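You operate a simulated robot arm through the tools that you are given. There is no shell and no other tool. Be economical: measure what you need, move in short steps, check, and stop when the job is done.

Carry out the task below with a simulated robot arm. There is one attempt and no reset: what you move stays moved.

Task
Grease a patch of the rubber seat ring, then press it flush.
Fine: use the red brush and the silicone tin, stand the brush back in its pot, and draw the grey slide out again. The ram presses with up to 250 N: keep to the lever and the slide's grip. A coat counts when it lies all over at full strength: go over it till it gets no stronger.

It is judged by the outcome, as a careful person would: the job done as asked, and still so three seconds after it is handed in. It fails if anything else is knocked over, pushed out of place, dropped, spilled or broken.

Robot
A 7-joint arm with a two-finger parallel gripper, fixed in place. Base frame: the origin is at the foot of the arm, x ahead of it, y to its left, z up. Units: cm, degrees, N and s.
Its first joint turns from -166.0 to 166.0 degrees. Payload 4.4 kg.
The TCP is the grasp point between the finger pads, 2.3 cm short of the fingertips. In the tool frame z runs along the fingers and y along their closing line. The gripper opens to 9.4 cm. The fingers are 3.8 cm wide and 1 cm thick; the gripper's body (5.4 by 9.6 cm) begins 3.9 cm behind the TCP.
Orientation is that of the tool frame in the base frame, as [roll, pitch, yaw] about the fixed x, y, z axes, in that order (R = Rz(yaw) Ry(pitch) Rx(roll)). With the fingers straight down and closing along the base's y, the tool's x points along the base's -x, its y along +y and its z along -z.

Tools
- The arm moves only by the tool apply_moves. Its argument "moves" is a list of rows, each a list of 2 entries, a list of its own where there are three numbers: the shift along the base's x, y, z in cm, then the turn, a rotation vector about the base's x, y, z in degrees. In form: [[[dx, dy, dz], [ax, ay, az]], ...]. A call has 1 to 10 rows; each row shifts and turns the commanded pose from where the row before left it. "gripper" is the opening, from 0 (shut) to 1 (fully open), set as the call begins (left out, the last holds). Each row takes 0.2 s and may step no farther than 5 cm and 8.6 degrees from the row before; otherwise, or with a gripper value out of range, the whole call is refused. A pose out of reach is approached as far as the arm can. The call stops where the force on the tool passes 90 N (or 10 N more than at its start, if that is more) or the arm is blocked; 0.2 s more then pass. The fingers move at their own pace (about 7.2 cm/s each) and stop on an object; they squeeze with about 31 N. The grip force told is the motor's: it shows also when the fingers shut on nothing. Time passes only in rows, and 0.2 s behind the last, so rows that do not move let the fingers close. The reply holds the time, the measured pose of the TCP, the force on the tool along the base axes, the opening and the grip force, in the units named above and with some noise, with the torque about the TCP (base axes, N m) and any sound that the robot's microphone picked up, and new pictures: "views" is both (left out), scene, wrist or none.
- Cameras (640 x 400 px; columns grow to the right, rows downward): "scene" is fixed at [5.72, -64.47, 174.99]; the picture's right is [0.43, -0.90, 0.00], its down [-0.56, -0.27, -0.79] and it looks along [0.71, 0.34, -0.62] (base axes); focal length 375 px, centre (320, 200). "wrist" rides on the gripper at [8.6, 1.6, -7.5] in the tool frame; the picture's right is [-0.18, 0.98, 0.00], its down [-0.58, -0.11, -0.81] and it looks along [-0.79, -0.15, 0.59] (tool axes); focal length 243 px, centre (320, 200). There is no depth. A picture from a camera that has moved, and an enlarged one, comes with that camera's place and axes in the base frame and with its lens. The place of the scene camera against the robot may be out by one fixed shift of up to 1.2 cm in any direction.
- zoom(camera, box): a new picture of the part [left, top, right, bottom] of that camera's present view, enlarged. No time passes.
- close_job(): hands the job in; it is judged then, once.

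Go step by step. Nothing tells you positions but the pictures and the camera data: compare them with the known pose of the tool, close in by small moves and look again before you grip or let go. The budget is 120 turns and 200 pictures, counting those below and the enlarged ones. Unless the task says otherwise, let go and move clear before handing in, and close with one line.

The tools are called after "Emit:" by a JSON object that holds its "method" and its "body". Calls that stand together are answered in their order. apply_moves: Moves the arm, as the interface text tells. Its arguments: {"type":"object","properties":{"moves":{"type":"array"},"gripper":{"type":"number"},"views":{"type":"string","enum":["both","scene","wrist","none"]}},"required":["moves"]} The other tools are called the same way: zoom (camera, box) takes an enlarged picture of a part of a camera's view; close_job () hands the job in.

At the start:

```text
time: 0.0
position: [66.35, 29.77, 128.54]
orientation: [179.9, 0.0, 180.0]
contact_force: [0.1, 0.9, -0.9]
moment: [-0.03, 0.02, -0.02]
finger_gap: 9.39
grasp_force: 0.0
```

scene: 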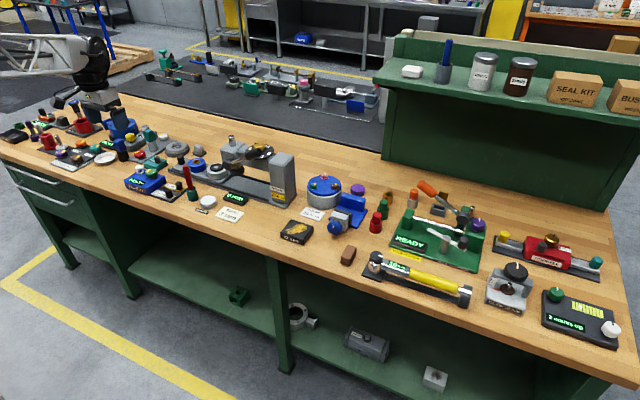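
wrist: 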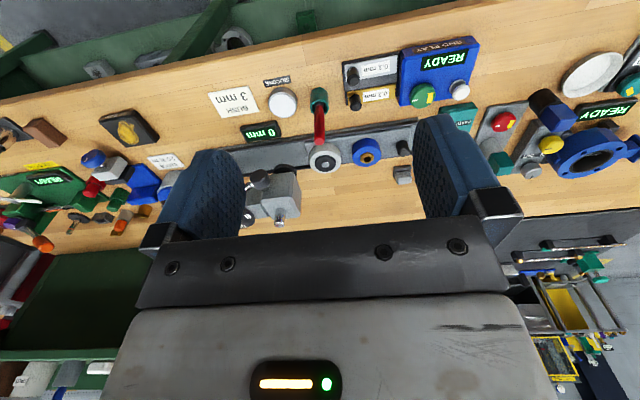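

The bench is crowded, so I'll look closely at the press area before moving.

Emit:
{"method": "zoom", "body": {"camera": "scene", "box": [110, 120, 310, 245]}}

Emit:
{"method": "zoom", "body": {"camera": "scene", "box": [0, 80, 160, 180]}}

Emit:
{"method": "zoom", "body": {"camera": "wrist", "box": [200, 40, 480, 240]}}

Emit:
{"method": "zoom", "body": {"camera": "scene", "box": [290, 160, 490, 285]}}

```text
3.20 times, centred on (210, 182) of scene
camera zoom: at [5.72, -64.47, 174.99], right [0.43, -0.9, 0.0], down [-0.56, -0.27, -0.79], along [0.71, 0.34, -0.62], focal length 1200 px, centre (672, 256)
```

zoom: 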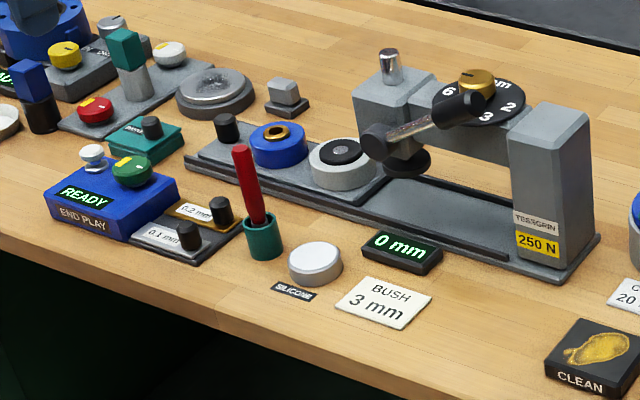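

```text
4.00 times, centred on (80, 130) of scene
camera zoom: at [5.72, -64.47, 174.99], right [0.43, -0.9, 0.0], down [-0.56, -0.27, -0.79], along [0.71, 0.34, -0.62], focal length 1500 px, centre (1280, 480)
```

zoom: 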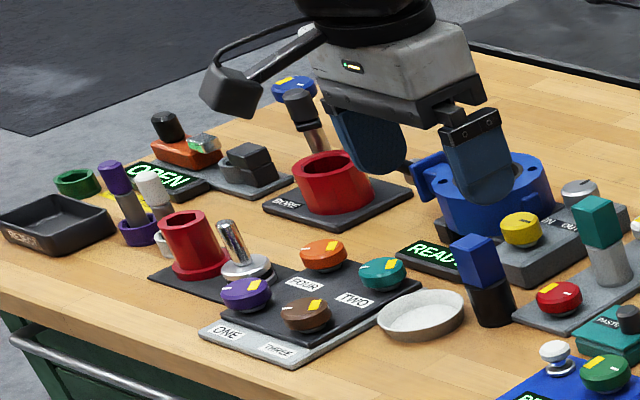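

```text
2.00 times, centred on (340, 140) of wrist
camera zoom: at [57.77, 31.46, 135.86], right [0.18, 0.98, 0.0], down [0.58, -0.11, 0.81], along [0.79, -0.15, -0.59], focal length 485 px, centre (280, 320)
```

zoom: 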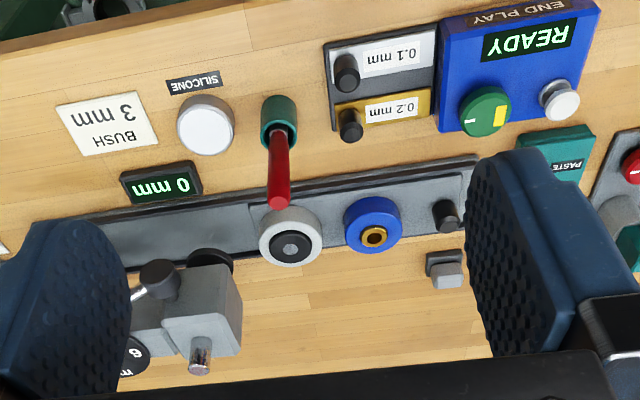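

```text
3.20 times, centred on (390, 222) of scene
camera zoom: at [5.72, -64.47, 174.99], right [0.43, -0.9, 0.0], down [-0.56, -0.27, -0.79], along [0.71, 0.34, -0.62], focal length 1200 px, centre (96, 128)
```

zoom: 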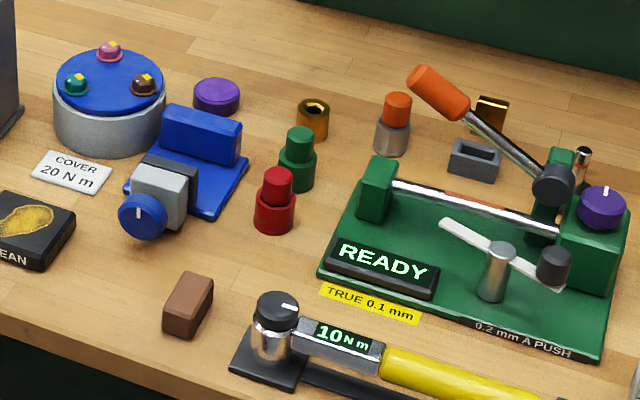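

The press sits at about x 90, with the brush near (85, 26) and its top at z≈102.7. The tin is near (85, 18.5), with its top at z≈89. I'll bring the wrist camera closer for details.

Emit:
{"method": "apply_moves", "body": {"moves": [[[0, -2, -4], [0, 0, 0]], [[0, -2, -4], [0, 0, 0]], [[0, -2, -4], [0, 0, 0]], [[0, 0, 0], [0, 0, 0]]], "views": "both"}}

Emit:
{"method": "zoom", "body": {"camera": "wrist", "box": [160, 20, 480, 220]}}

Emit:
{"method": "zoom", "body": {"camera": "scene", "box": [180, 130, 300, 205]}}

```text
time: 1.0
position: [66.29, 23.95, 116.56]
orientation: [179.9, 0.1, -179.9]
contact_force: [-0.9, -0.4, 0.1]
moment: [0.02, 0.01, 0.03]
finger_gap: 9.39
grasp_force: 0.0
camera wrist: at [57.76, 25.55, 123.93], right [0.18, 0.98, 0.0], down [0.58, -0.11, 0.81], along [0.79, -0.15, -0.59], focal length 243 px, centre (320, 200)
```

scene: 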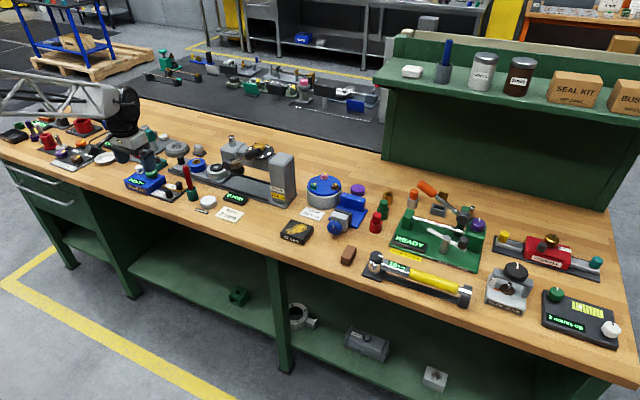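
wrist: 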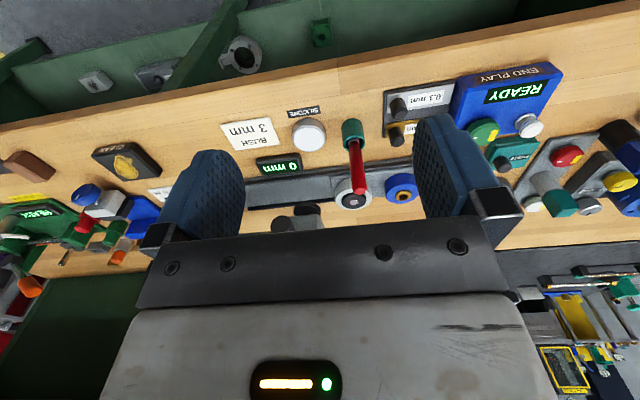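

```text
2.00 times, centred on (320, 120) of wrist
camera zoom: at [57.76, 25.55, 123.93], right [0.18, 0.98, 0.0], down [0.58, -0.11, 0.81], along [0.79, -0.15, -0.59], focal length 485 px, centre (320, 360)
```

zoom: 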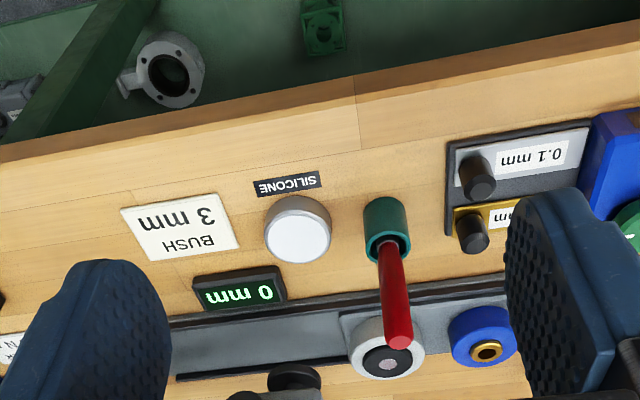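

```text
5.33 times, centred on (240, 168) of scene
camera zoom: at [5.72, -64.47, 174.99], right [0.43, -0.9, 0.0], down [-0.56, -0.27, -0.79], along [0.71, 0.34, -0.62], focal length 2000 px, centre (747, 373)
```

zoom: 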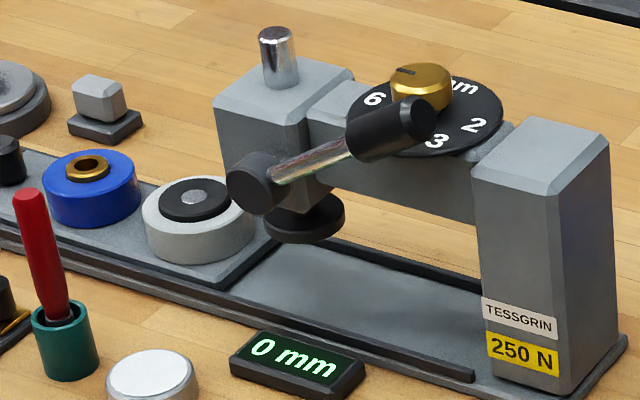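

The ring (black, in the grey housing) is at about (99.2, 24.9, 94.4) and the ram at about (99.2, 15). That is near my reach limit, so I'll tilt the tool outward about 32° and come up to the brush handle from the front.

Emit:
{"method": "apply_moves", "body": {"moves": [[[0, 0.5, -3], [0, -8, 0]], [[0, 0.5, -3], [0, -8, 0]], [[2, 0.5, -3], [0, -8, 0]], [[2, 0.5, -3], [0, -8, 0]], [[4, 0.1, -3.5], [0, 0, 0]], [[0, 0, 0], [0, 0, 0]]], "views": "both"}}

Emit:
{"method": "zoom", "body": {"camera": "wrist", "box": [200, 40, 440, 190]}}

Emit:
{"method": "zoom", "body": {"camera": "scene", "box": [100, 110, 260, 210]}}

```text
refused: row 5 steps farther than a row can; nothing moved
```

```text
2.67 times, centred on (320, 115) of wrist
camera zoom: at [57.76, 25.55, 123.93], right [0.18, 0.98, 0.0], down [0.58, -0.11, 0.81], along [0.79, -0.15, -0.59], focal length 647 px, centre (320, 427)
```

zoom: 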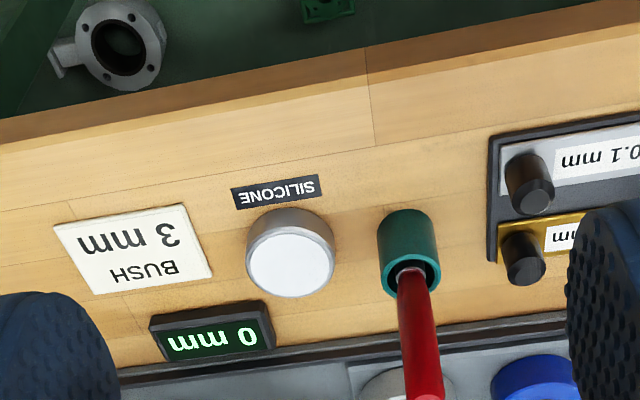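

```text
4.00 times, centred on (180, 160) of scene
camera zoom: at [5.72, -64.47, 174.99], right [0.43, -0.9, 0.0], down [-0.56, -0.27, -0.79], along [0.71, 0.34, -0.62], focal length 1500 px, centre (880, 360)
```

zoom: 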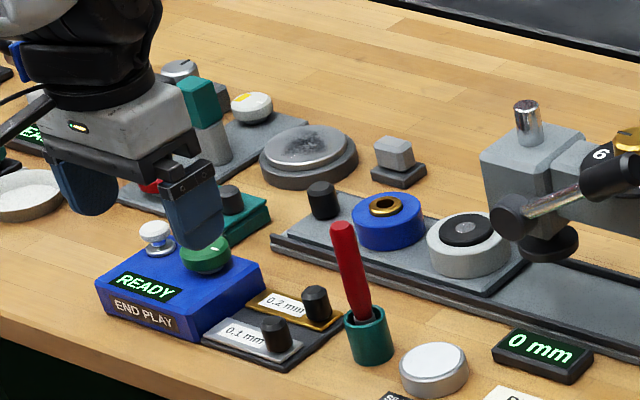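

The tin seems to be open, with white grease on top. I'll make the tilted approach in smaller steps.

Emit:
{"method": "apply_moves", "body": {"moves": [[[0, 0.5, -3], [0, -8, 0]], [[0, 0.5, -3], [0, -8, 0]], [[2, 0.5, -3], [0, -8, 0]], [[2, 0.5, -3], [0, -8, 0]], [[3.5, 0.1, -3], [0, 0, 0]], [[0, 0, 0], [0, 0, 0]]], "views": "both"}}

Emit:
{"method": "zoom", "body": {"camera": "wrist", "box": [200, 80, 440, 230]}}

```text
time: 2.4
position: [73.87, 25.99, 101.58]
orientation: [179.9, 32.1, 180.0]
contact_force: [0.4, -0.2, -0.3]
moment: [0.01, -0.01, -0.01]
finger_gap: 9.41
grasp_force: 0.1
camera wrist: at [62.7, 27.54, 103.38], right [0.16, 0.98, 0.1], down [0.06, -0.11, 0.99], along [0.99, -0.15, -0.08], focal length 243 px, centre (320, 200)
```

scene: 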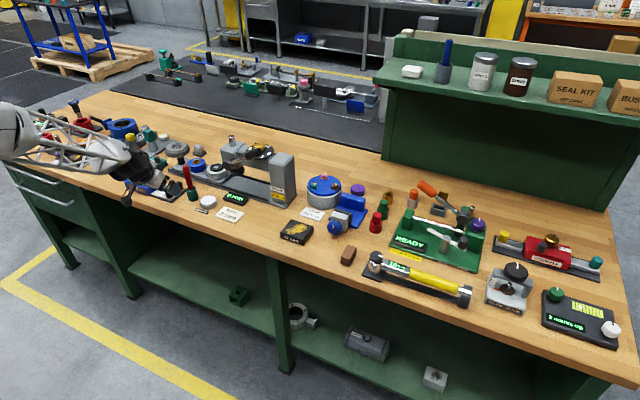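
wrist: 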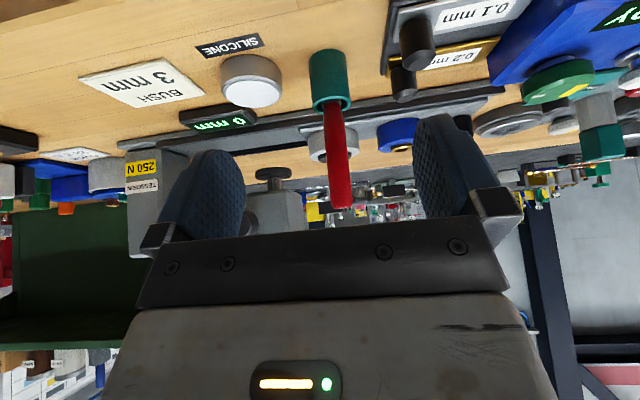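

```text
2.67 times, centred on (320, 155) of wrist
camera zoom: at [62.7, 27.54, 103.38], right [0.16, 0.98, 0.1], down [0.06, -0.11, 0.99], along [0.99, -0.15, -0.08], focal length 647 px, centre (320, 320)
```

zoom: 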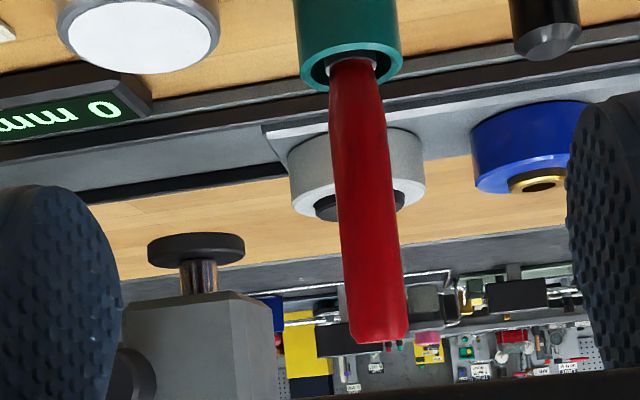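

The brush top is confirmed at about (85, 25.9, 102.1). I'm moving in until the handle sits between the pads.

Emit:
{"method": "apply_moves", "body": {"moves": [[[4, 0, -0.4], [0, 0, 0]], [[4, -0.1, -0.4], [0, 0, 0]], [[3.1, 0, -0.4], [0, 0, 0]], [[0, 0, 0], [0, 0, 0]]], "views": "both"}}

Emit:
{"method": "zoom", "body": {"camera": "scene", "box": [120, 110, 280, 210]}}

```text
time: 3.4
position: [84.95, 25.78, 100.15]
orientation: [179.9, 32.1, 179.9]
contact_force: [0.2, -0.1, 0.6]
moment: [0.0, -0.01, -0.02]
finger_gap: 9.38
grasp_force: 0.1
camera wrist: at [73.85, 27.45, 101.94], right [0.16, 0.98, 0.1], down [0.06, -0.11, 0.99], along [0.99, -0.15, -0.08], focal length 243 px, centre (320, 200)
```

scene: 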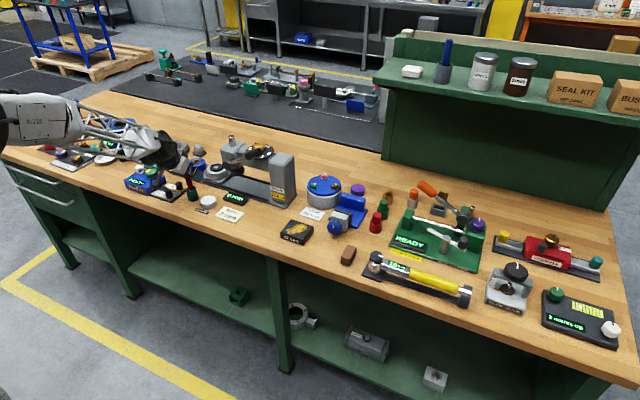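
wrist: 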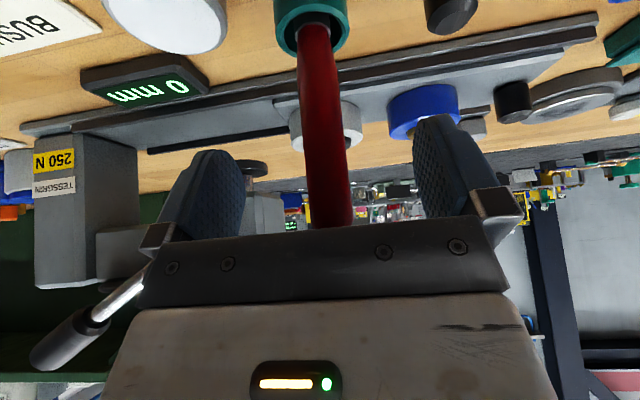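

```text
4.00 times, centred on (200, 160) of scene
camera zoom: at [5.72, -64.47, 174.99], right [0.43, -0.9, 0.0], down [-0.56, -0.27, -0.79], along [0.71, 0.34, -0.62], focal length 1500 px, centre (800, 360)
```

zoom: 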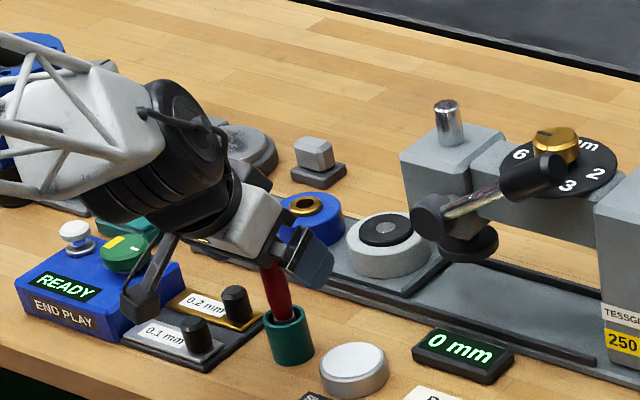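

The handle is between the pads, so I'll close and lift slowly.

Emit:
{"method": "apply_moves", "body": {"moves": [[[0, 0, 0], [0, 0, 0]], [[0, 0, 0], [0, 0, 0]], [[0, 0, 0], [0, 0, 0]], [[0, 0, 0], [0, 0, 0]], [[0, 0, 0], [0, 0, 0]]], "gripper": 0, "views": "wrist"}}

```text
time: 4.6
position: [84.98, 25.97, 100.21]
orientation: [180.0, 32.1, 180.0]
contact_force: [0.6, 9.7, 0.4]
moment: [0.73, -0.03, 0.01]
finger_gap: 1.98
grasp_force: 31.8
camera wrist: at [73.81, 27.5, 101.94], right [0.16, 0.98, 0.1], down [0.06, -0.11, 0.99], along [0.99, -0.15, -0.08], focal length 243 px, centre (320, 200)
```

wrist: 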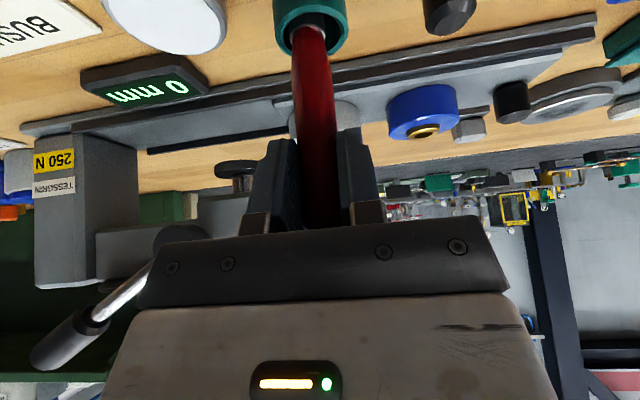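

The grip is on, with a slight sideways load. I'll ease +y and lift 8 cm.

Emit:
{"method": "apply_moves", "body": {"moves": [[[0, 0.3, 0], [0, 0, 0]], [[0, 0, 2], [0, 0, 0]], [[0, 0, 3], [0, 0, 0]], [[0, 0, 3], [0, 0, 0]], [[0, 0, 0], [0, 0, 0]]], "views": "both"}}

Emit:
{"method": "zoom", "body": {"camera": "wrist", "box": [200, 20, 440, 170]}}

Emit:
{"method": "zoom", "body": {"camera": "scene", "box": [140, 120, 260, 210]}}

```text
time: 5.8
position: [85.14, 26.32, 108.11]
orientation: [180.0, 32.2, 180.0]
contact_force: [0.5, 0.1, -0.3]
moment: [-0.02, 0.02, 0.02]
finger_gap: 2.01
grasp_force: 31.3
camera wrist: at [73.91, 27.9, 109.93], right [0.16, 0.98, 0.1], down [0.06, -0.11, 0.99], along [0.99, -0.15, -0.08], focal length 243 px, centre (320, 200)
```

scene: 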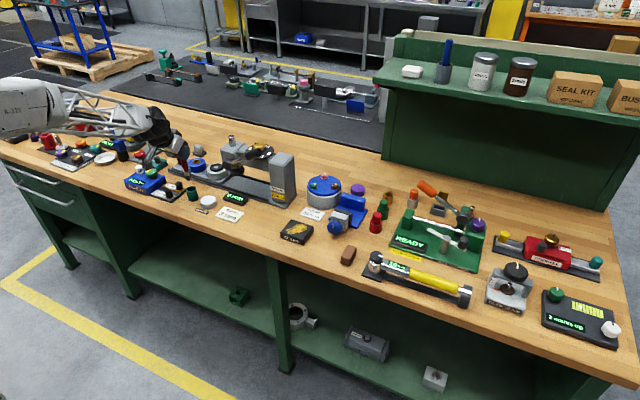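
wrist: 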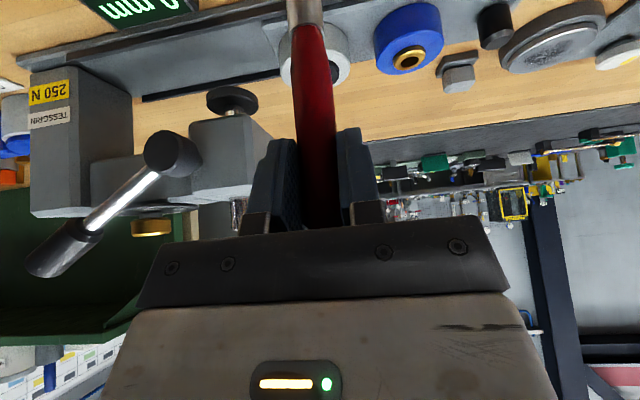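

```text
2.67 times, centred on (320, 95) of wrist
camera zoom: at [73.91, 27.9, 109.93], right [0.16, 0.98, 0.1], down [0.06, -0.11, 0.99], along [0.99, -0.15, -0.08], focal length 647 px, centre (320, 480)
```

zoom: 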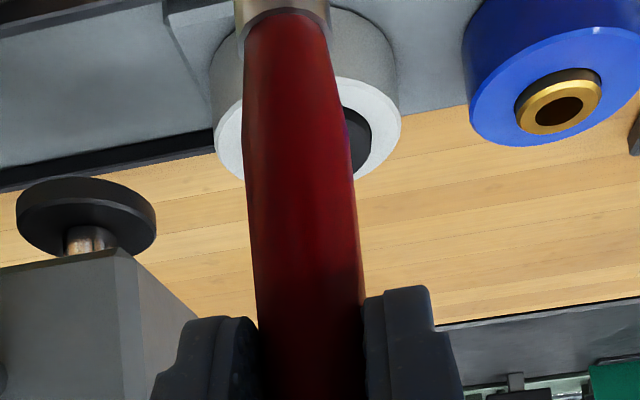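

```text
4.44 times, centred on (200, 165) of scene
camera zoom: at [5.72, -64.47, 174.99], right [0.43, -0.9, 0.0], down [-0.56, -0.27, -0.79], along [0.71, 0.34, -0.62], focal length 1666 px, centre (853, 356)
```

zoom: 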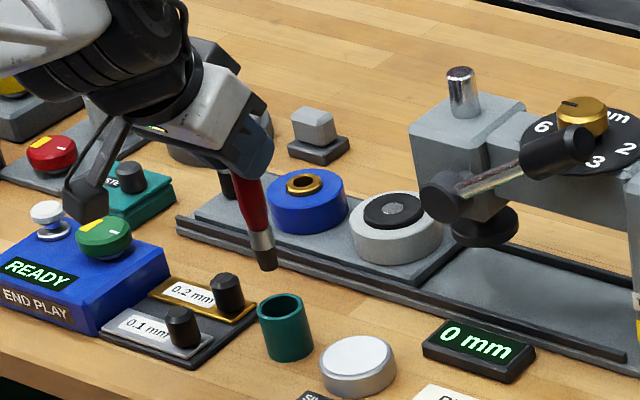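

The brush is held upright with its tip about 11.2 cm below the TCP. The tin centre is about (85.2, 18.3, 89.5), so I'll move over it.

Emit:
{"method": "apply_moves", "body": {"moves": [[[0, -4, 0], [0, 0, 0]], [[0, -4, 0], [0, 0, 0]], [[0, 0, -3], [0, 0, 0]], [[0, 0, -2.5], [0, 0, 0]], [[0, 0, 0], [0, 0, 0]]], "views": "both"}}

Emit:
{"method": "zoom", "body": {"camera": "scene", "box": [160, 140, 256, 215]}}

Emit:
{"method": "zoom", "body": {"camera": "wrist", "box": [200, 0, 440, 150]}}

```text
time: 7.0
position: [84.82, 18.1, 102.86]
orientation: [180.0, 32.2, 179.9]
contact_force: [0.5, 0.1, -0.5]
moment: [-0.05, -0.04, -0.01]
finger_gap: 1.98
grasp_force: 31.3
camera wrist: at [73.72, 19.7, 104.58], right [0.16, 0.98, 0.1], down [0.06, -0.11, 0.99], along [0.99, -0.15, -0.08], focal length 243 px, centre (320, 200)
```

scene: 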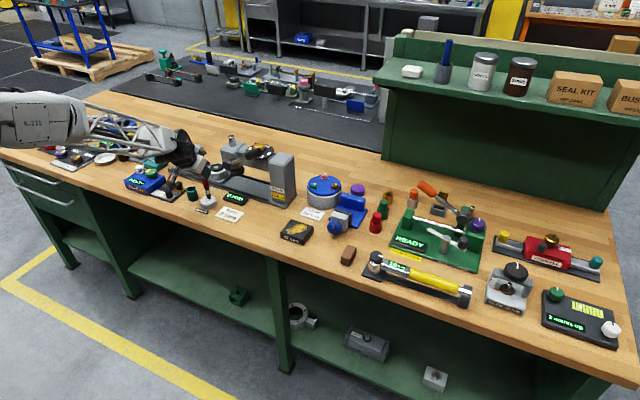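
wrist: 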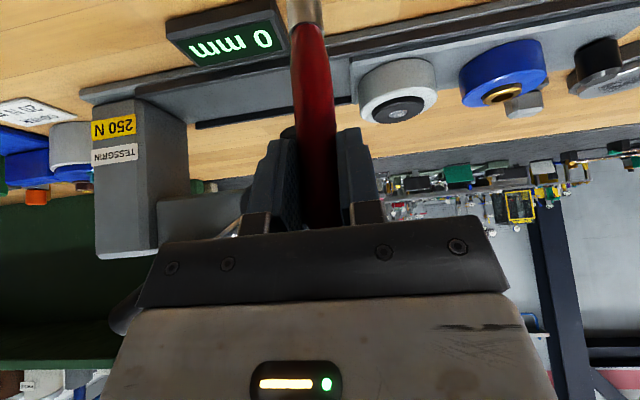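

```text
5.33 times, centred on (208, 178) of scene
camera zoom: at [5.72, -64.47, 174.99], right [0.43, -0.9, 0.0], down [-0.56, -0.27, -0.79], along [0.71, 0.34, -0.62], focal length 2000 px, centre (917, 320)
```

zoom: 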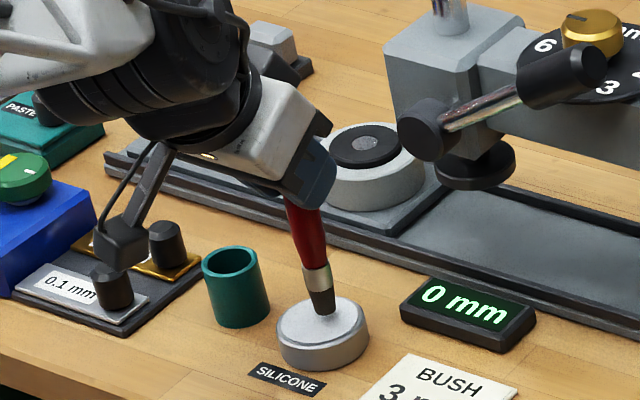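

```text
2.67 times, centred on (320, 75) of wrist
camera zoom: at [73.72, 19.7, 104.58], right [0.16, 0.98, 0.1], down [0.06, -0.11, 0.99], along [0.99, -0.15, -0.08], focal length 647 px, centre (320, 533)
```

zoom: 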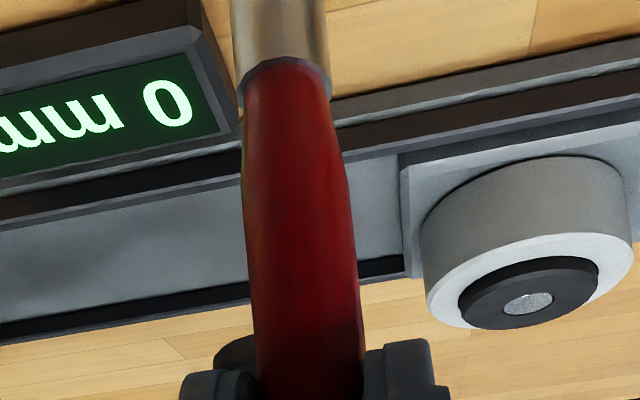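

The tip is about 1–2 cm above the tin centre. I'll lower it in small steps and watch the force.

Emit:
{"method": "apply_moves", "body": {"moves": [[[0.4, 0.1, -1], [0, 0, 0]], [[0, 0, -0.4], [0, 0, 0]], [[0, 0, -0.3], [0, 0, 0]], [[0, 0, 0], [0, 0, 0]]], "views": "none"}}

Emit:
{"method": "zoom", "body": {"camera": "scene", "box": [176, 160, 240, 210]}}

```text
time: 8.0
position: [85.43, 18.28, 101.07]
orientation: [180.0, 32.2, 180.0]
contact_force: [0.9, -5.8, 25.8]
moment: [-0.59, -0.27, -0.01]
finger_gap: 2.0
grasp_force: 31.5
```

```text
8.00 times, centred on (208, 185) of scene
camera zoom: at [5.72, -64.47, 174.99], right [0.43, -0.9, 0.0], down [-0.56, -0.27, -0.79], along [0.71, 0.34, -0.62], focal length 3000 px, centre (1216, 320)
```

zoom: 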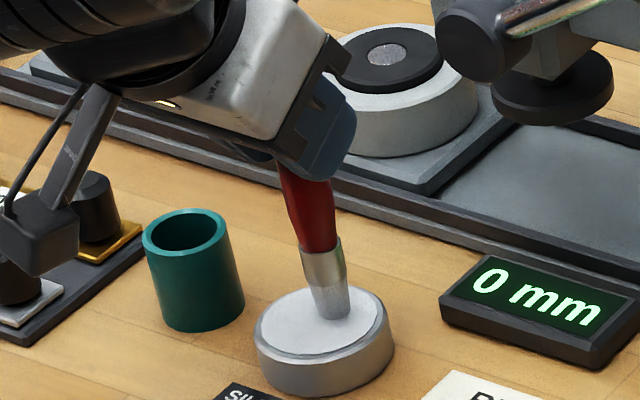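

Firm contact was made, so the brush has dipped. I'll lift off and check the bristles.

Emit:
{"method": "apply_moves", "body": {"moves": [[[0, 0, 2], [0, 0, 0]], [[0, 0, 4], [0, 0, 0]], [[0, 0, 0], [0, 0, 0]]], "views": "none"}}

Emit:
{"method": "zoom", "body": {"camera": "scene", "box": [176, 145, 256, 205]}}

Emit:
{"method": "zoom", "body": {"camera": "wrist", "box": [200, 0, 440, 150]}}

```text
time: 8.8
position: [85.38, 18.38, 107.19]
orientation: [179.8, 32.1, -180.0]
contact_force: [-0.7, -0.5, -0.2]
moment: [0.02, -0.02, -0.03]
finger_gap: 1.98
grasp_force: 31.6
```

```text
6.67 times, centred on (216, 175) of scene
camera zoom: at [5.72, -64.47, 174.99], right [0.43, -0.9, 0.0], down [-0.56, -0.27, -0.79], along [0.71, 0.34, -0.62], focal length 2500 px, centre (1013, 367)
```

zoom: 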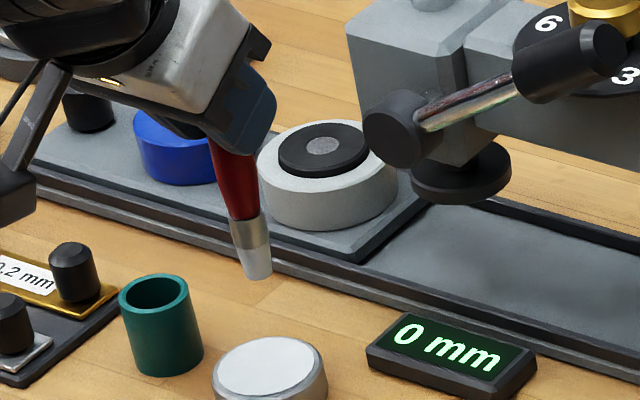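

```text
2.67 times, centred on (320, 75) of wrist
camera zoom: at [74.23, 19.87, 108.78], right [0.16, 0.98, 0.1], down [0.06, -0.11, 0.99], along [0.99, -0.15, -0.08], focal length 647 px, centre (320, 533)
```

zoom: 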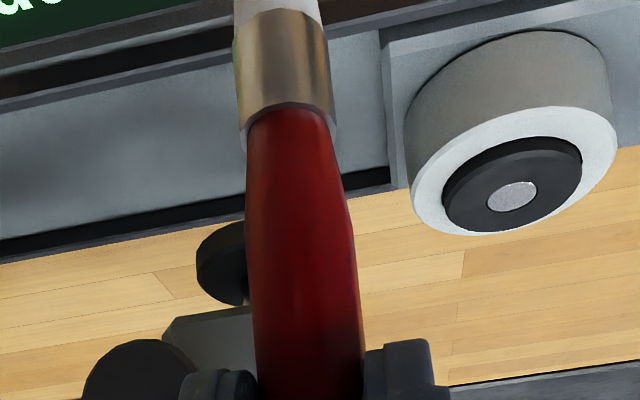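

The bristles are now white and loaded. The patch is at about (99.2, 24.8, 94.8), so I'll move over it, clear of the press head.

Emit:
{"method": "apply_moves", "body": {"moves": [[[0, 3.3, 1.5], [0, 0, 0]], [[2, 3.3, 1], [0, 0, 0]], [[4.5, 0, 0], [0, 0, 0]], [[4.5, 0, 0], [0, 0, 0]], [[2.6, 0, 0], [0, 0, 0]], [[0, 0, 0], [0, 0, 0]]], "views": "both"}}

Emit:
{"method": "zoom", "body": {"camera": "scene", "box": [176, 125, 256, 185]}}

Emit:
{"method": "zoom", "body": {"camera": "wrist", "box": [200, 0, 440, 150]}}

```text
time: 10.2
position: [98.93, 24.63, 109.48]
orientation: [179.8, 32.1, -179.9]
contact_force: [0.3, 0.2, -0.2]
moment: [0.03, 0.0, 0.03]
finger_gap: 1.96
grasp_force: 30.9
camera wrist: at [87.77, 26.31, 111.21], right [0.16, 0.98, 0.1], down [0.06, -0.11, 0.99], along [0.99, -0.15, -0.08], focal length 243 px, centre (320, 200)
```

scene: 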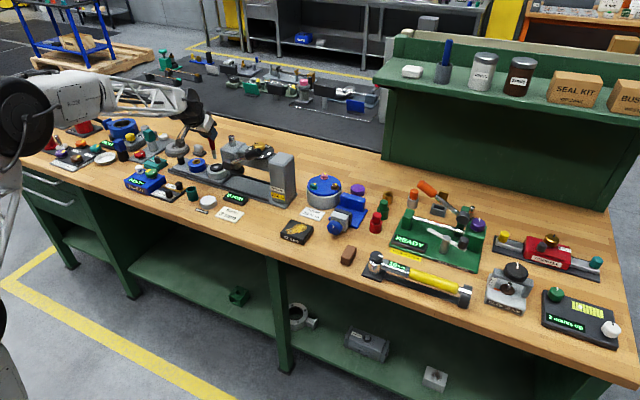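
wrist: 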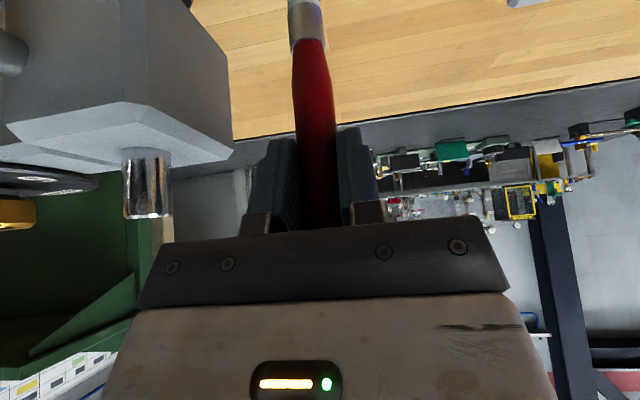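

```text
6.67 times, centred on (216, 155) of scene
camera zoom: at [5.72, -64.47, 174.99], right [0.43, -0.9, 0.0], down [-0.56, -0.27, -0.79], along [0.71, 0.34, -0.62], focal length 2500 px, centre (1013, 500)
```

zoom: 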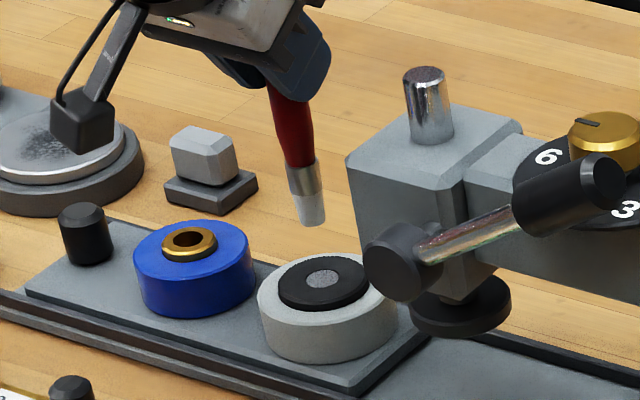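

```text
2.67 times, centred on (320, 75) of wrist
camera zoom: at [87.77, 26.31, 111.21], right [0.16, 0.98, 0.1], down [0.06, -0.11, 0.99], along [0.99, -0.15, -0.08], focal length 647 px, centre (320, 533)
```

zoom: 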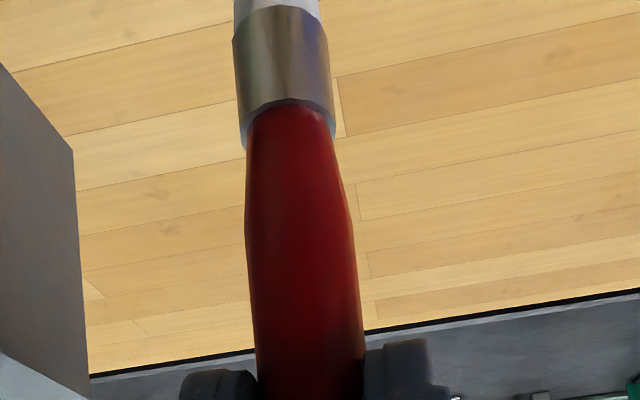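

The arm reaches fine and the tip is above the patch. I'll lower gently until it touches.

Emit:
{"method": "apply_moves", "body": {"moves": [[[0, 0, -2], [0, 0, 0]], [[0, 0, -1.4], [0, 0, 0]], [[0, 0, -0.3], [0, 0, 0]], [[0, 0, 0], [0, 0, 0]]], "views": "none"}}

Emit:
{"method": "zoom", "body": {"camera": "scene", "box": [190, 135, 238, 185]}}

```text
time: 11.2
position: [98.89, 24.78, 105.83]
orientation: [179.8, 32.0, -180.0]
contact_force: [-0.4, -0.4, -0.4]
moment: [0.0, -0.01, -0.02]
finger_gap: 1.98
grasp_force: 30.7
```

```text
8.00 times, centred on (214, 160) of scene
camera zoom: at [5.72, -64.47, 174.99], right [0.43, -0.9, 0.0], down [-0.56, -0.27, -0.79], along [0.71, 0.34, -0.62], focal length 3000 px, centre (1168, 520)
```

zoom: 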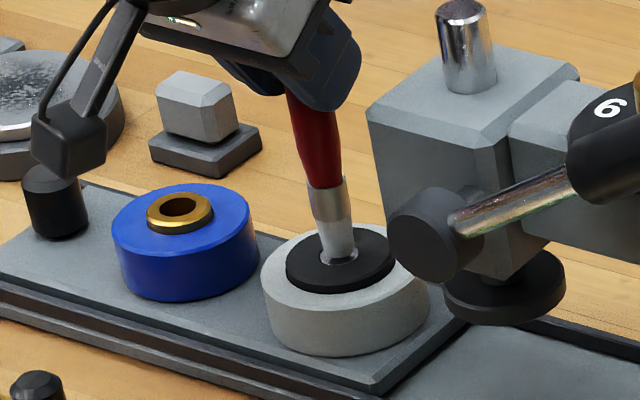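

The tip is nearly touching. I'll make light contact and brush small strokes over the patch.

Emit:
{"method": "apply_moves", "body": {"moves": [[[0, 0, -0.3], [0, 0, 0]], [[0, 0, 0], [0, 0, 0]]], "views": "none"}}

```text
time: 11.8
position: [98.92, 24.74, 105.45]
orientation: [179.9, 32.1, 180.0]
contact_force: [-0.4, 0.4, -1.5]
moment: [-0.02, 0.01, 0.0]
finger_gap: 1.99
grasp_force: 30.8
```

Emit:
{"method": "apply_moves", "body": {"moves": [[[0, 0, -0.2], [0, 0, 0]], [[0, 0, 0], [0, 0, 0]]], "views": "none"}}

Emit:
{"method": "zoom", "body": {"camera": "scene", "box": [198, 145, 230, 180]}}

```text
time: 12.4
position: [98.97, 24.76, 105.47]
orientation: [179.9, 32.2, 180.0]
contact_force: [-2.3, -4.4, 16.4]
moment: [-0.62, 0.2, -0.04]
finger_gap: 1.95
grasp_force: 31.2
```

```text
11.43 times, centred on (214, 162) of scene
camera zoom: at [5.72, -64.47, 174.99], right [0.43, -0.9, 0.0], down [-0.56, -0.27, -0.79], along [0.71, 0.34, -0.62], focal length 4285 px, centre (1531, 629)
```

zoom: 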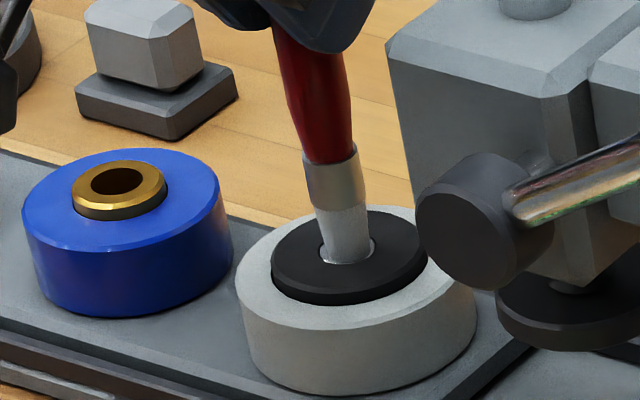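

Contact is made. I'll ease off slightly and stroke in a small pattern covering the patch.

Emit:
{"method": "apply_moves", "body": {"moves": [[[0, 0, 0.1], [0, 0, 0]], [[0.4, 0, 0], [0, 0, 0]], [[0, 0.4, 0], [0, 0, 0]], [[-0.4, 0, 0], [0, 0, 0]], [[-0.4, 0, 0], [0, 0, 0]], [[0, -0.4, 0], [0, 0, 0]], [[0, -0.4, 0], [0, 0, 0]], [[0.4, 0, 0], [0, 0, 0]], [[0.4, 0, 0], [0, 0, 0]], [[0, 0.4, 0], [0, 0, 0]]], "views": "none"}}

Emit:
{"method": "zoom", "body": {"camera": "scene", "box": [198, 145, 230, 180]}}

```text
time: 14.6
position: [99.44, 24.99, 105.36]
orientation: [179.8, 32.2, 179.9]
contact_force: [-0.3, 2.7, 5.6]
moment: [0.33, -0.09, 0.04]
finger_gap: 1.98
grasp_force: 30.4
```

```text
11.43 times, centred on (214, 162) of scene
camera zoom: at [5.72, -64.47, 174.99], right [0.43, -0.9, 0.0], down [-0.56, -0.27, -0.79], along [0.71, 0.34, -0.62], focal length 4285 px, centre (1531, 629)
```

zoom: 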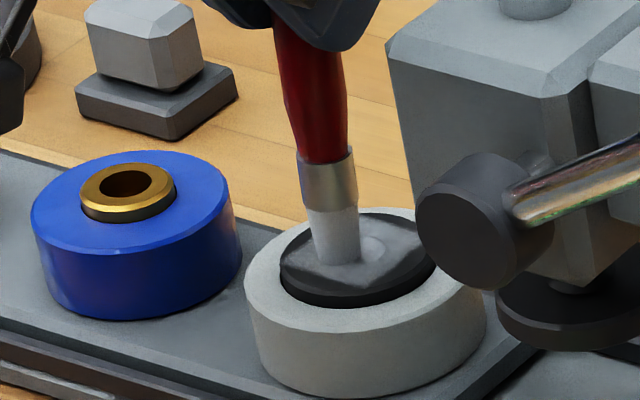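

The strokes leave a grey coat, and the slide has shifted a few millimetres from friction. I'll lift and look.

Emit:
{"method": "apply_moves", "body": {"moves": [[[0, 0, 1.5], [0, 0, 0]], [[0, 2, 2], [0, 0, 0]], [[0, 2, 0], [0, 0, 0]], [[0, 0, 0], [0, 0, 0]]], "views": "none"}}

Emit:
{"method": "zoom", "body": {"camera": "scene", "box": [198, 145, 230, 180]}}

Emit:
{"method": "zoom", "body": {"camera": "scene", "box": [170, 130, 250, 180]}}

```text
time: 15.6
position: [99.28, 28.86, 108.87]
orientation: [179.9, 32.1, 180.0]
contact_force: [0.5, -0.1, 0.5]
moment: [-0.02, 0.01, 0.02]
finger_gap: 1.98
grasp_force: 30.8
```

```text
11.43 times, centred on (214, 162) of scene
camera zoom: at [5.72, -64.47, 174.99], right [0.43, -0.9, 0.0], down [-0.56, -0.27, -0.79], along [0.71, 0.34, -0.62], focal length 4285 px, centre (1531, 629)
```

zoom: 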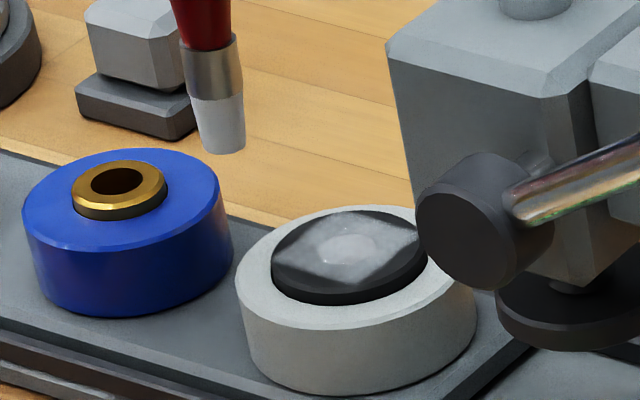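

```text
8.00 times, centred on (210, 155) of scene
camera zoom: at [5.72, -64.47, 174.99], right [0.43, -0.9, 0.0], down [-0.56, -0.27, -0.79], along [0.71, 0.34, -0.62], focal length 3000 px, centre (1200, 560)
```

zoom: 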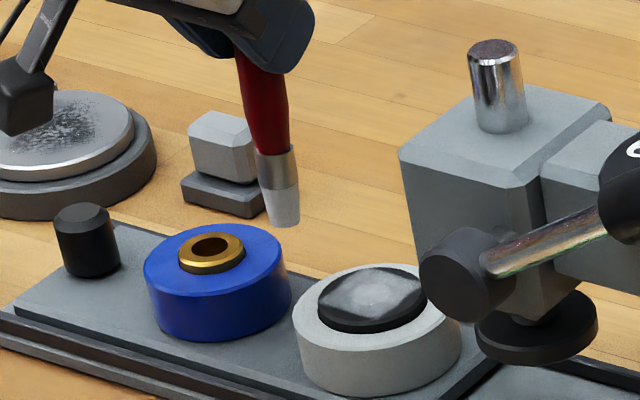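

The slide springs back. I'll look closer at the coat's evenness.

Emit:
{"method": "zoom", "body": {"camera": "scene", "box": [210, 158, 224, 172]}}

```text
16.00 times, centred on (217, 165) of scene
camera zoom: at [5.72, -64.47, 174.99], right [0.43, -0.9, 0.0], down [-0.56, -0.27, -0.79], along [0.71, 0.34, -0.62], focal length 5999 px, centre (1968, 760)
```

zoom: 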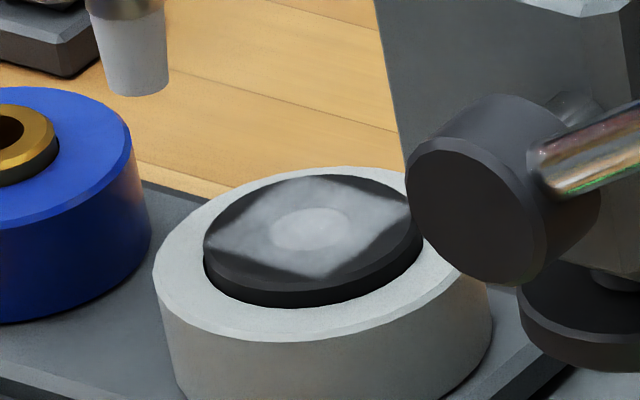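

The coat covers a square about 3 cm across and looks a bit faint outside the centre. I'll go over it with light x-strokes, hopping between rows so the slide isn't dragged.

Emit:
{"method": "apply_moves", "body": {"moves": [[[-1.3, -3.1, -2.6], [0, 0, 0]], [[0, 0, -0.9], [0, 0, 0]], [[1, 0, 0], [0, 0, 0]], [[1, 0, 0], [0, 0, 0]], [[0, -0.25, 0.4], [0, 0, 0]], [[0, -0.25, -0.4], [0, 0, 0]], [[-1, 0, 0], [0, 0, 0]], [[-1, 0, 0], [0, 0, 0]], [[0, -0.25, 0.4], [0, 0, 0]], [[0, -0.25, -0.4], [0, 0, 0]]], "views": "none"}}

Emit:
{"method": "zoom", "body": {"camera": "scene", "box": [202, 150, 226, 174]}}

```text
time: 17.8
position: [98.02, 24.8, 105.34]
orientation: [179.9, 32.1, 180.0]
contact_force: [-0.5, -2.3, 1.9]
moment: [-0.27, 0.07, -0.01]
finger_gap: 1.97
grasp_force: 30.6
```

```text
16.00 times, centred on (214, 162) of scene
camera zoom: at [5.72, -64.47, 174.99], right [0.43, -0.9, 0.0], down [-0.56, -0.27, -0.79], along [0.71, 0.34, -0.62], focal length 5999 px, centre (2016, 808)
```

zoom: 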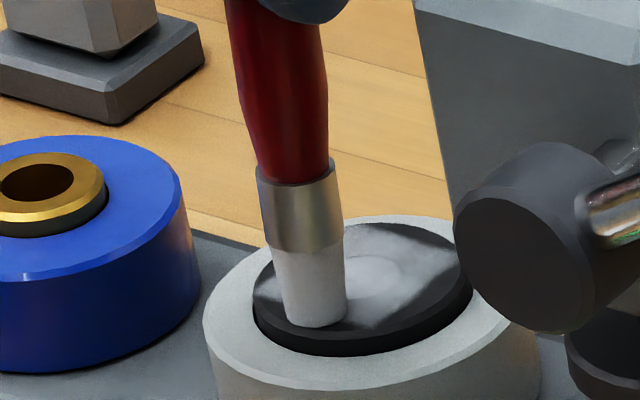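

Contact is light at about 2 N. I'll continue the remaining rows.

Emit:
{"method": "apply_moves", "body": {"moves": [[[1, 0, -0.05], [0, 0, 0]], [[1, 0, 0], [0, 0, 0]], [[0, -0.25, 0.4], [0, 0, 0]], [[0, -0.25, -0.4], [0, 0, 0]], [[-1, 0, 0], [0, 0, 0]], [[-1, 0, 0], [0, 0, 0]], [[0, -0.25, 0.4], [0, 0, 0]], [[0, -0.25, -0.4], [0, 0, 0]], [[1, 0, 0], [0, 0, 0]], [[1, 0, 0], [0, 0, 0]]], "views": "none"}}

Emit:
{"method": "apply_moves", "body": {"moves": [[[0, 0, 2.5], [0, 0, 0]], [[0, 4, 1], [0, 0, 0]], [[0, 0, 0], [0, 0, 0]]], "views": "none"}}

Emit:
{"method": "zoom", "body": {"camera": "scene", "box": [210, 158, 224, 172]}}

```text
time: 20.0
position: [99.95, 23.75, 105.31]
orientation: [180.0, 32.1, -180.0]
contact_force: [1.1, 0.2, -0.8]
moment: [0.0, -0.02, -0.02]
finger_gap: 1.98
grasp_force: 30.9
```

```text
time: 20.8
position: [100.22, 27.77, 108.98]
orientation: [179.9, 32.1, -180.0]
contact_force: [-0.7, 0.6, -0.6]
moment: [0.0, 0.0, 0.02]
finger_gap: 1.97
grasp_force: 30.8
```

```text
16.00 times, centred on (217, 165) of scene
camera zoom: at [5.72, -64.47, 174.99], right [0.43, -0.9, 0.0], down [-0.56, -0.27, -0.79], along [0.71, 0.34, -0.62], focal length 5999 px, centre (1968, 760)
```

zoom: 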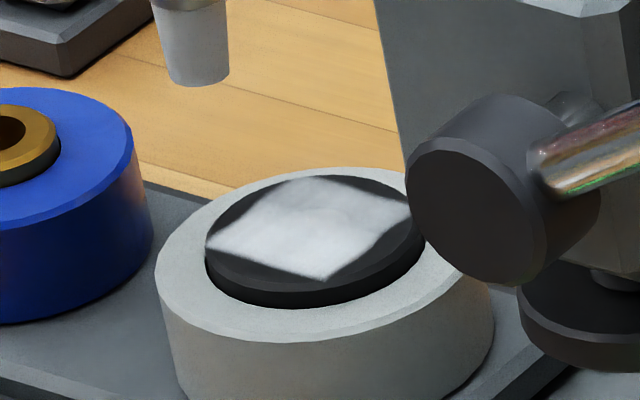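

The coat is much stronger now, but the far-right corner is fainter. I'll do another raster starting from there, slightly lower.

Emit:
{"method": "apply_moves", "body": {"moves": [[[0, -4.1, -2.4], [0, 0, 0]], [[0, 0, -1.35], [0, 0, 0]], [[-1, 0, 0], [0, 0, 0]], [[-1.2, 0, 0], [0, 0, 0]], [[0, 0.25, 0.4], [0, 0, 0]], [[0, 0.25, -0.4], [0, 0, 0]], [[1.1, 0, 0], [0, 0, 0]], [[1.1, 0, 0], [0, 0, 0]], [[0, 0.25, 0.4], [0, 0, 0]], [[0, 0.25, -0.4], [0, 0, 0]]], "views": "none"}}

Emit:
{"method": "apply_moves", "body": {"moves": [[[-1.1, 0, 0], [0, 0, 0]], [[-1.1, 0, 0], [0, 0, 0]], [[0, 0.25, 0.4], [0, 0, 0]], [[0, 0.25, -0.4], [0, 0, 0]], [[1.1, 0, 0], [0, 0, 0]], [[1.1, 0, 0], [0, 0, 0]], [[0, 0.25, 0.4], [0, 0, 0]], [[0, 0.25, -0.4], [0, 0, 0]], [[-1.1, 0, 0], [0, 0, 0]], [[-1.1, 0, 0], [0, 0, 0]]], "views": "none"}}

Emit:
{"method": "apply_moves", "body": {"moves": [[[0, 0, 2.5], [0, 0, 0]], [[0, 2, 1], [0, 0, 0]], [[0, 0, 0], [0, 0, 0]]], "views": "none"}}

Emit:
{"method": "zoom", "body": {"camera": "scene", "box": [210, 158, 224, 172]}}

```text
time: 23.0
position: [99.96, 24.74, 105.18]
orientation: [179.9, 32.1, -180.0]
contact_force: [0.5, 0.5, -0.3]
moment: [0.12, -0.01, 0.0]
finger_gap: 1.96
grasp_force: 30.8
```

```text
time: 25.2
position: [97.94, 25.64, 105.17]
orientation: [180.0, 32.3, 179.9]
contact_force: [6.0, -0.6, 7.7]
moment: [-0.24, -0.61, -0.05]
finger_gap: 1.98
grasp_force: 31.4
```

```text
time: 26.0
position: [97.69, 27.71, 108.66]
orientation: [179.8, 32.1, -180.0]
contact_force: [0.2, -0.4, -0.2]
moment: [0.0, 0.02, 0.01]
finger_gap: 1.97
grasp_force: 30.6
```

```text
16.00 times, centred on (217, 165) of scene
camera zoom: at [5.72, -64.47, 174.99], right [0.43, -0.9, 0.0], down [-0.56, -0.27, -0.79], along [0.71, 0.34, -0.62], focal length 5999 px, centre (1968, 760)
```

zoom: 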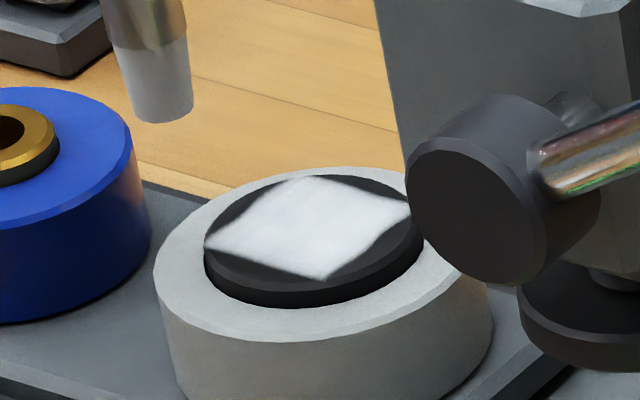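

It is stronger again, but the brush is thinning out. I'll re-dip and go over it once more.

Emit:
{"method": "apply_moves", "body": {"moves": [[[-4.5, 0, 1], [0, 0, 0]], [[-4.5, 0, 0], [0, 0, 0]], [[-3.3, -3, 0], [0, 0, 0]], [[0, -4.5, -1], [0, 0, 0]], [[0, -1.8, -3], [0, 0, 0]], [[0, 0, -2.5], [0, 0, 0]], [[0, 0, -1.6], [0, 0, 0]], [[0, 0, -0.3], [0, 0, 0]], [[0, 0, 0], [0, 0, 0]]], "views": "none"}}

Emit:
{"method": "zoom", "body": {"camera": "scene", "box": [176, 160, 240, 210]}}

```text
time: 28.0
position: [85.67, 18.18, 101.14]
orientation: [179.8, 32.1, 180.0]
contact_force: [-0.9, 0.3, -0.8]
moment: [-0.01, 0.03, 0.0]
finger_gap: 1.98
grasp_force: 30.8
```

```text
8.00 times, centred on (208, 185) of scene
camera zoom: at [5.72, -64.47, 174.99], right [0.43, -0.9, 0.0], down [-0.56, -0.27, -0.79], along [0.71, 0.34, -0.62], focal length 3000 px, centre (1216, 320)
```

zoom: 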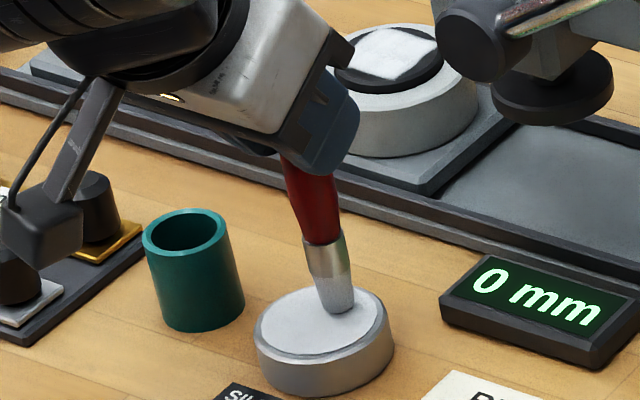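

The tip is just above the grease, so I'll lower it a little more.

Emit:
{"method": "apply_moves", "body": {"moves": [[[-0.4, 0.1, -0.3], [0, 0, 0]], [[0, 0, -0.15], [0, 0, 0]], [[0, 0, 0], [0, 0, 0]]], "views": "none"}}

```text
time: 28.8
position: [85.17, 18.39, 100.93]
orientation: [179.8, 32.3, 179.9]
contact_force: [-2.5, -1.9, 21.0]
moment: [-0.2, 0.2, -0.06]
finger_gap: 1.97
grasp_force: 30.6
```

The brush is reloaded. I'll go back to the patch for another pass.

Emit:
{"method": "apply_moves", "body": {"moves": [[[0, 0, 4], [0, 0, 0]], [[0, 0, 4.3], [0, 0, 0]], [[0, 4.5, 0], [0, 0, 0]], [[4, 2.9, 0], [0, 0, 0]], [[4.5, 0, 0], [0, 0, 0]], [[4.2, 0, 0], [0, 0, 0]], [[0, 0, -2.5], [0, 0, 0]], [[0, 0, 0], [0, 0, 0]]], "views": "none"}}

Emit:
{"method": "zoom", "body": {"camera": "scene", "box": [202, 150, 226, 174]}}

```text
time: 30.6
position: [97.83, 25.92, 106.54]
orientation: [179.9, 32.0, -180.0]
contact_force: [-0.9, 0.0, -1.4]
moment: [-0.02, 0.02, 0.02]
finger_gap: 1.96
grasp_force: 31.0
```

```text
16.00 times, centred on (214, 162) of scene
camera zoom: at [5.72, -64.47, 174.99], right [0.43, -0.9, 0.0], down [-0.56, -0.27, -0.79], along [0.71, 0.34, -0.62], focal length 5999 px, centre (2016, 808)
```

zoom: 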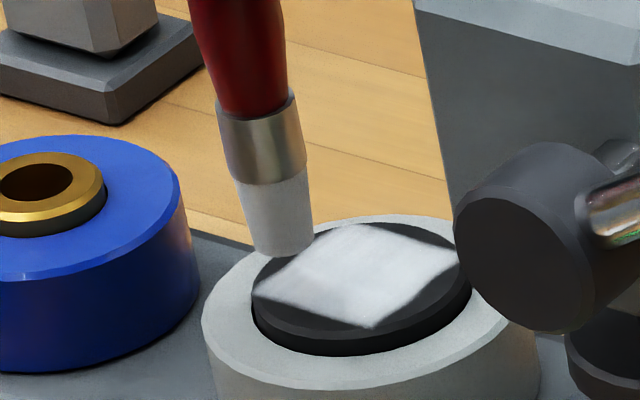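

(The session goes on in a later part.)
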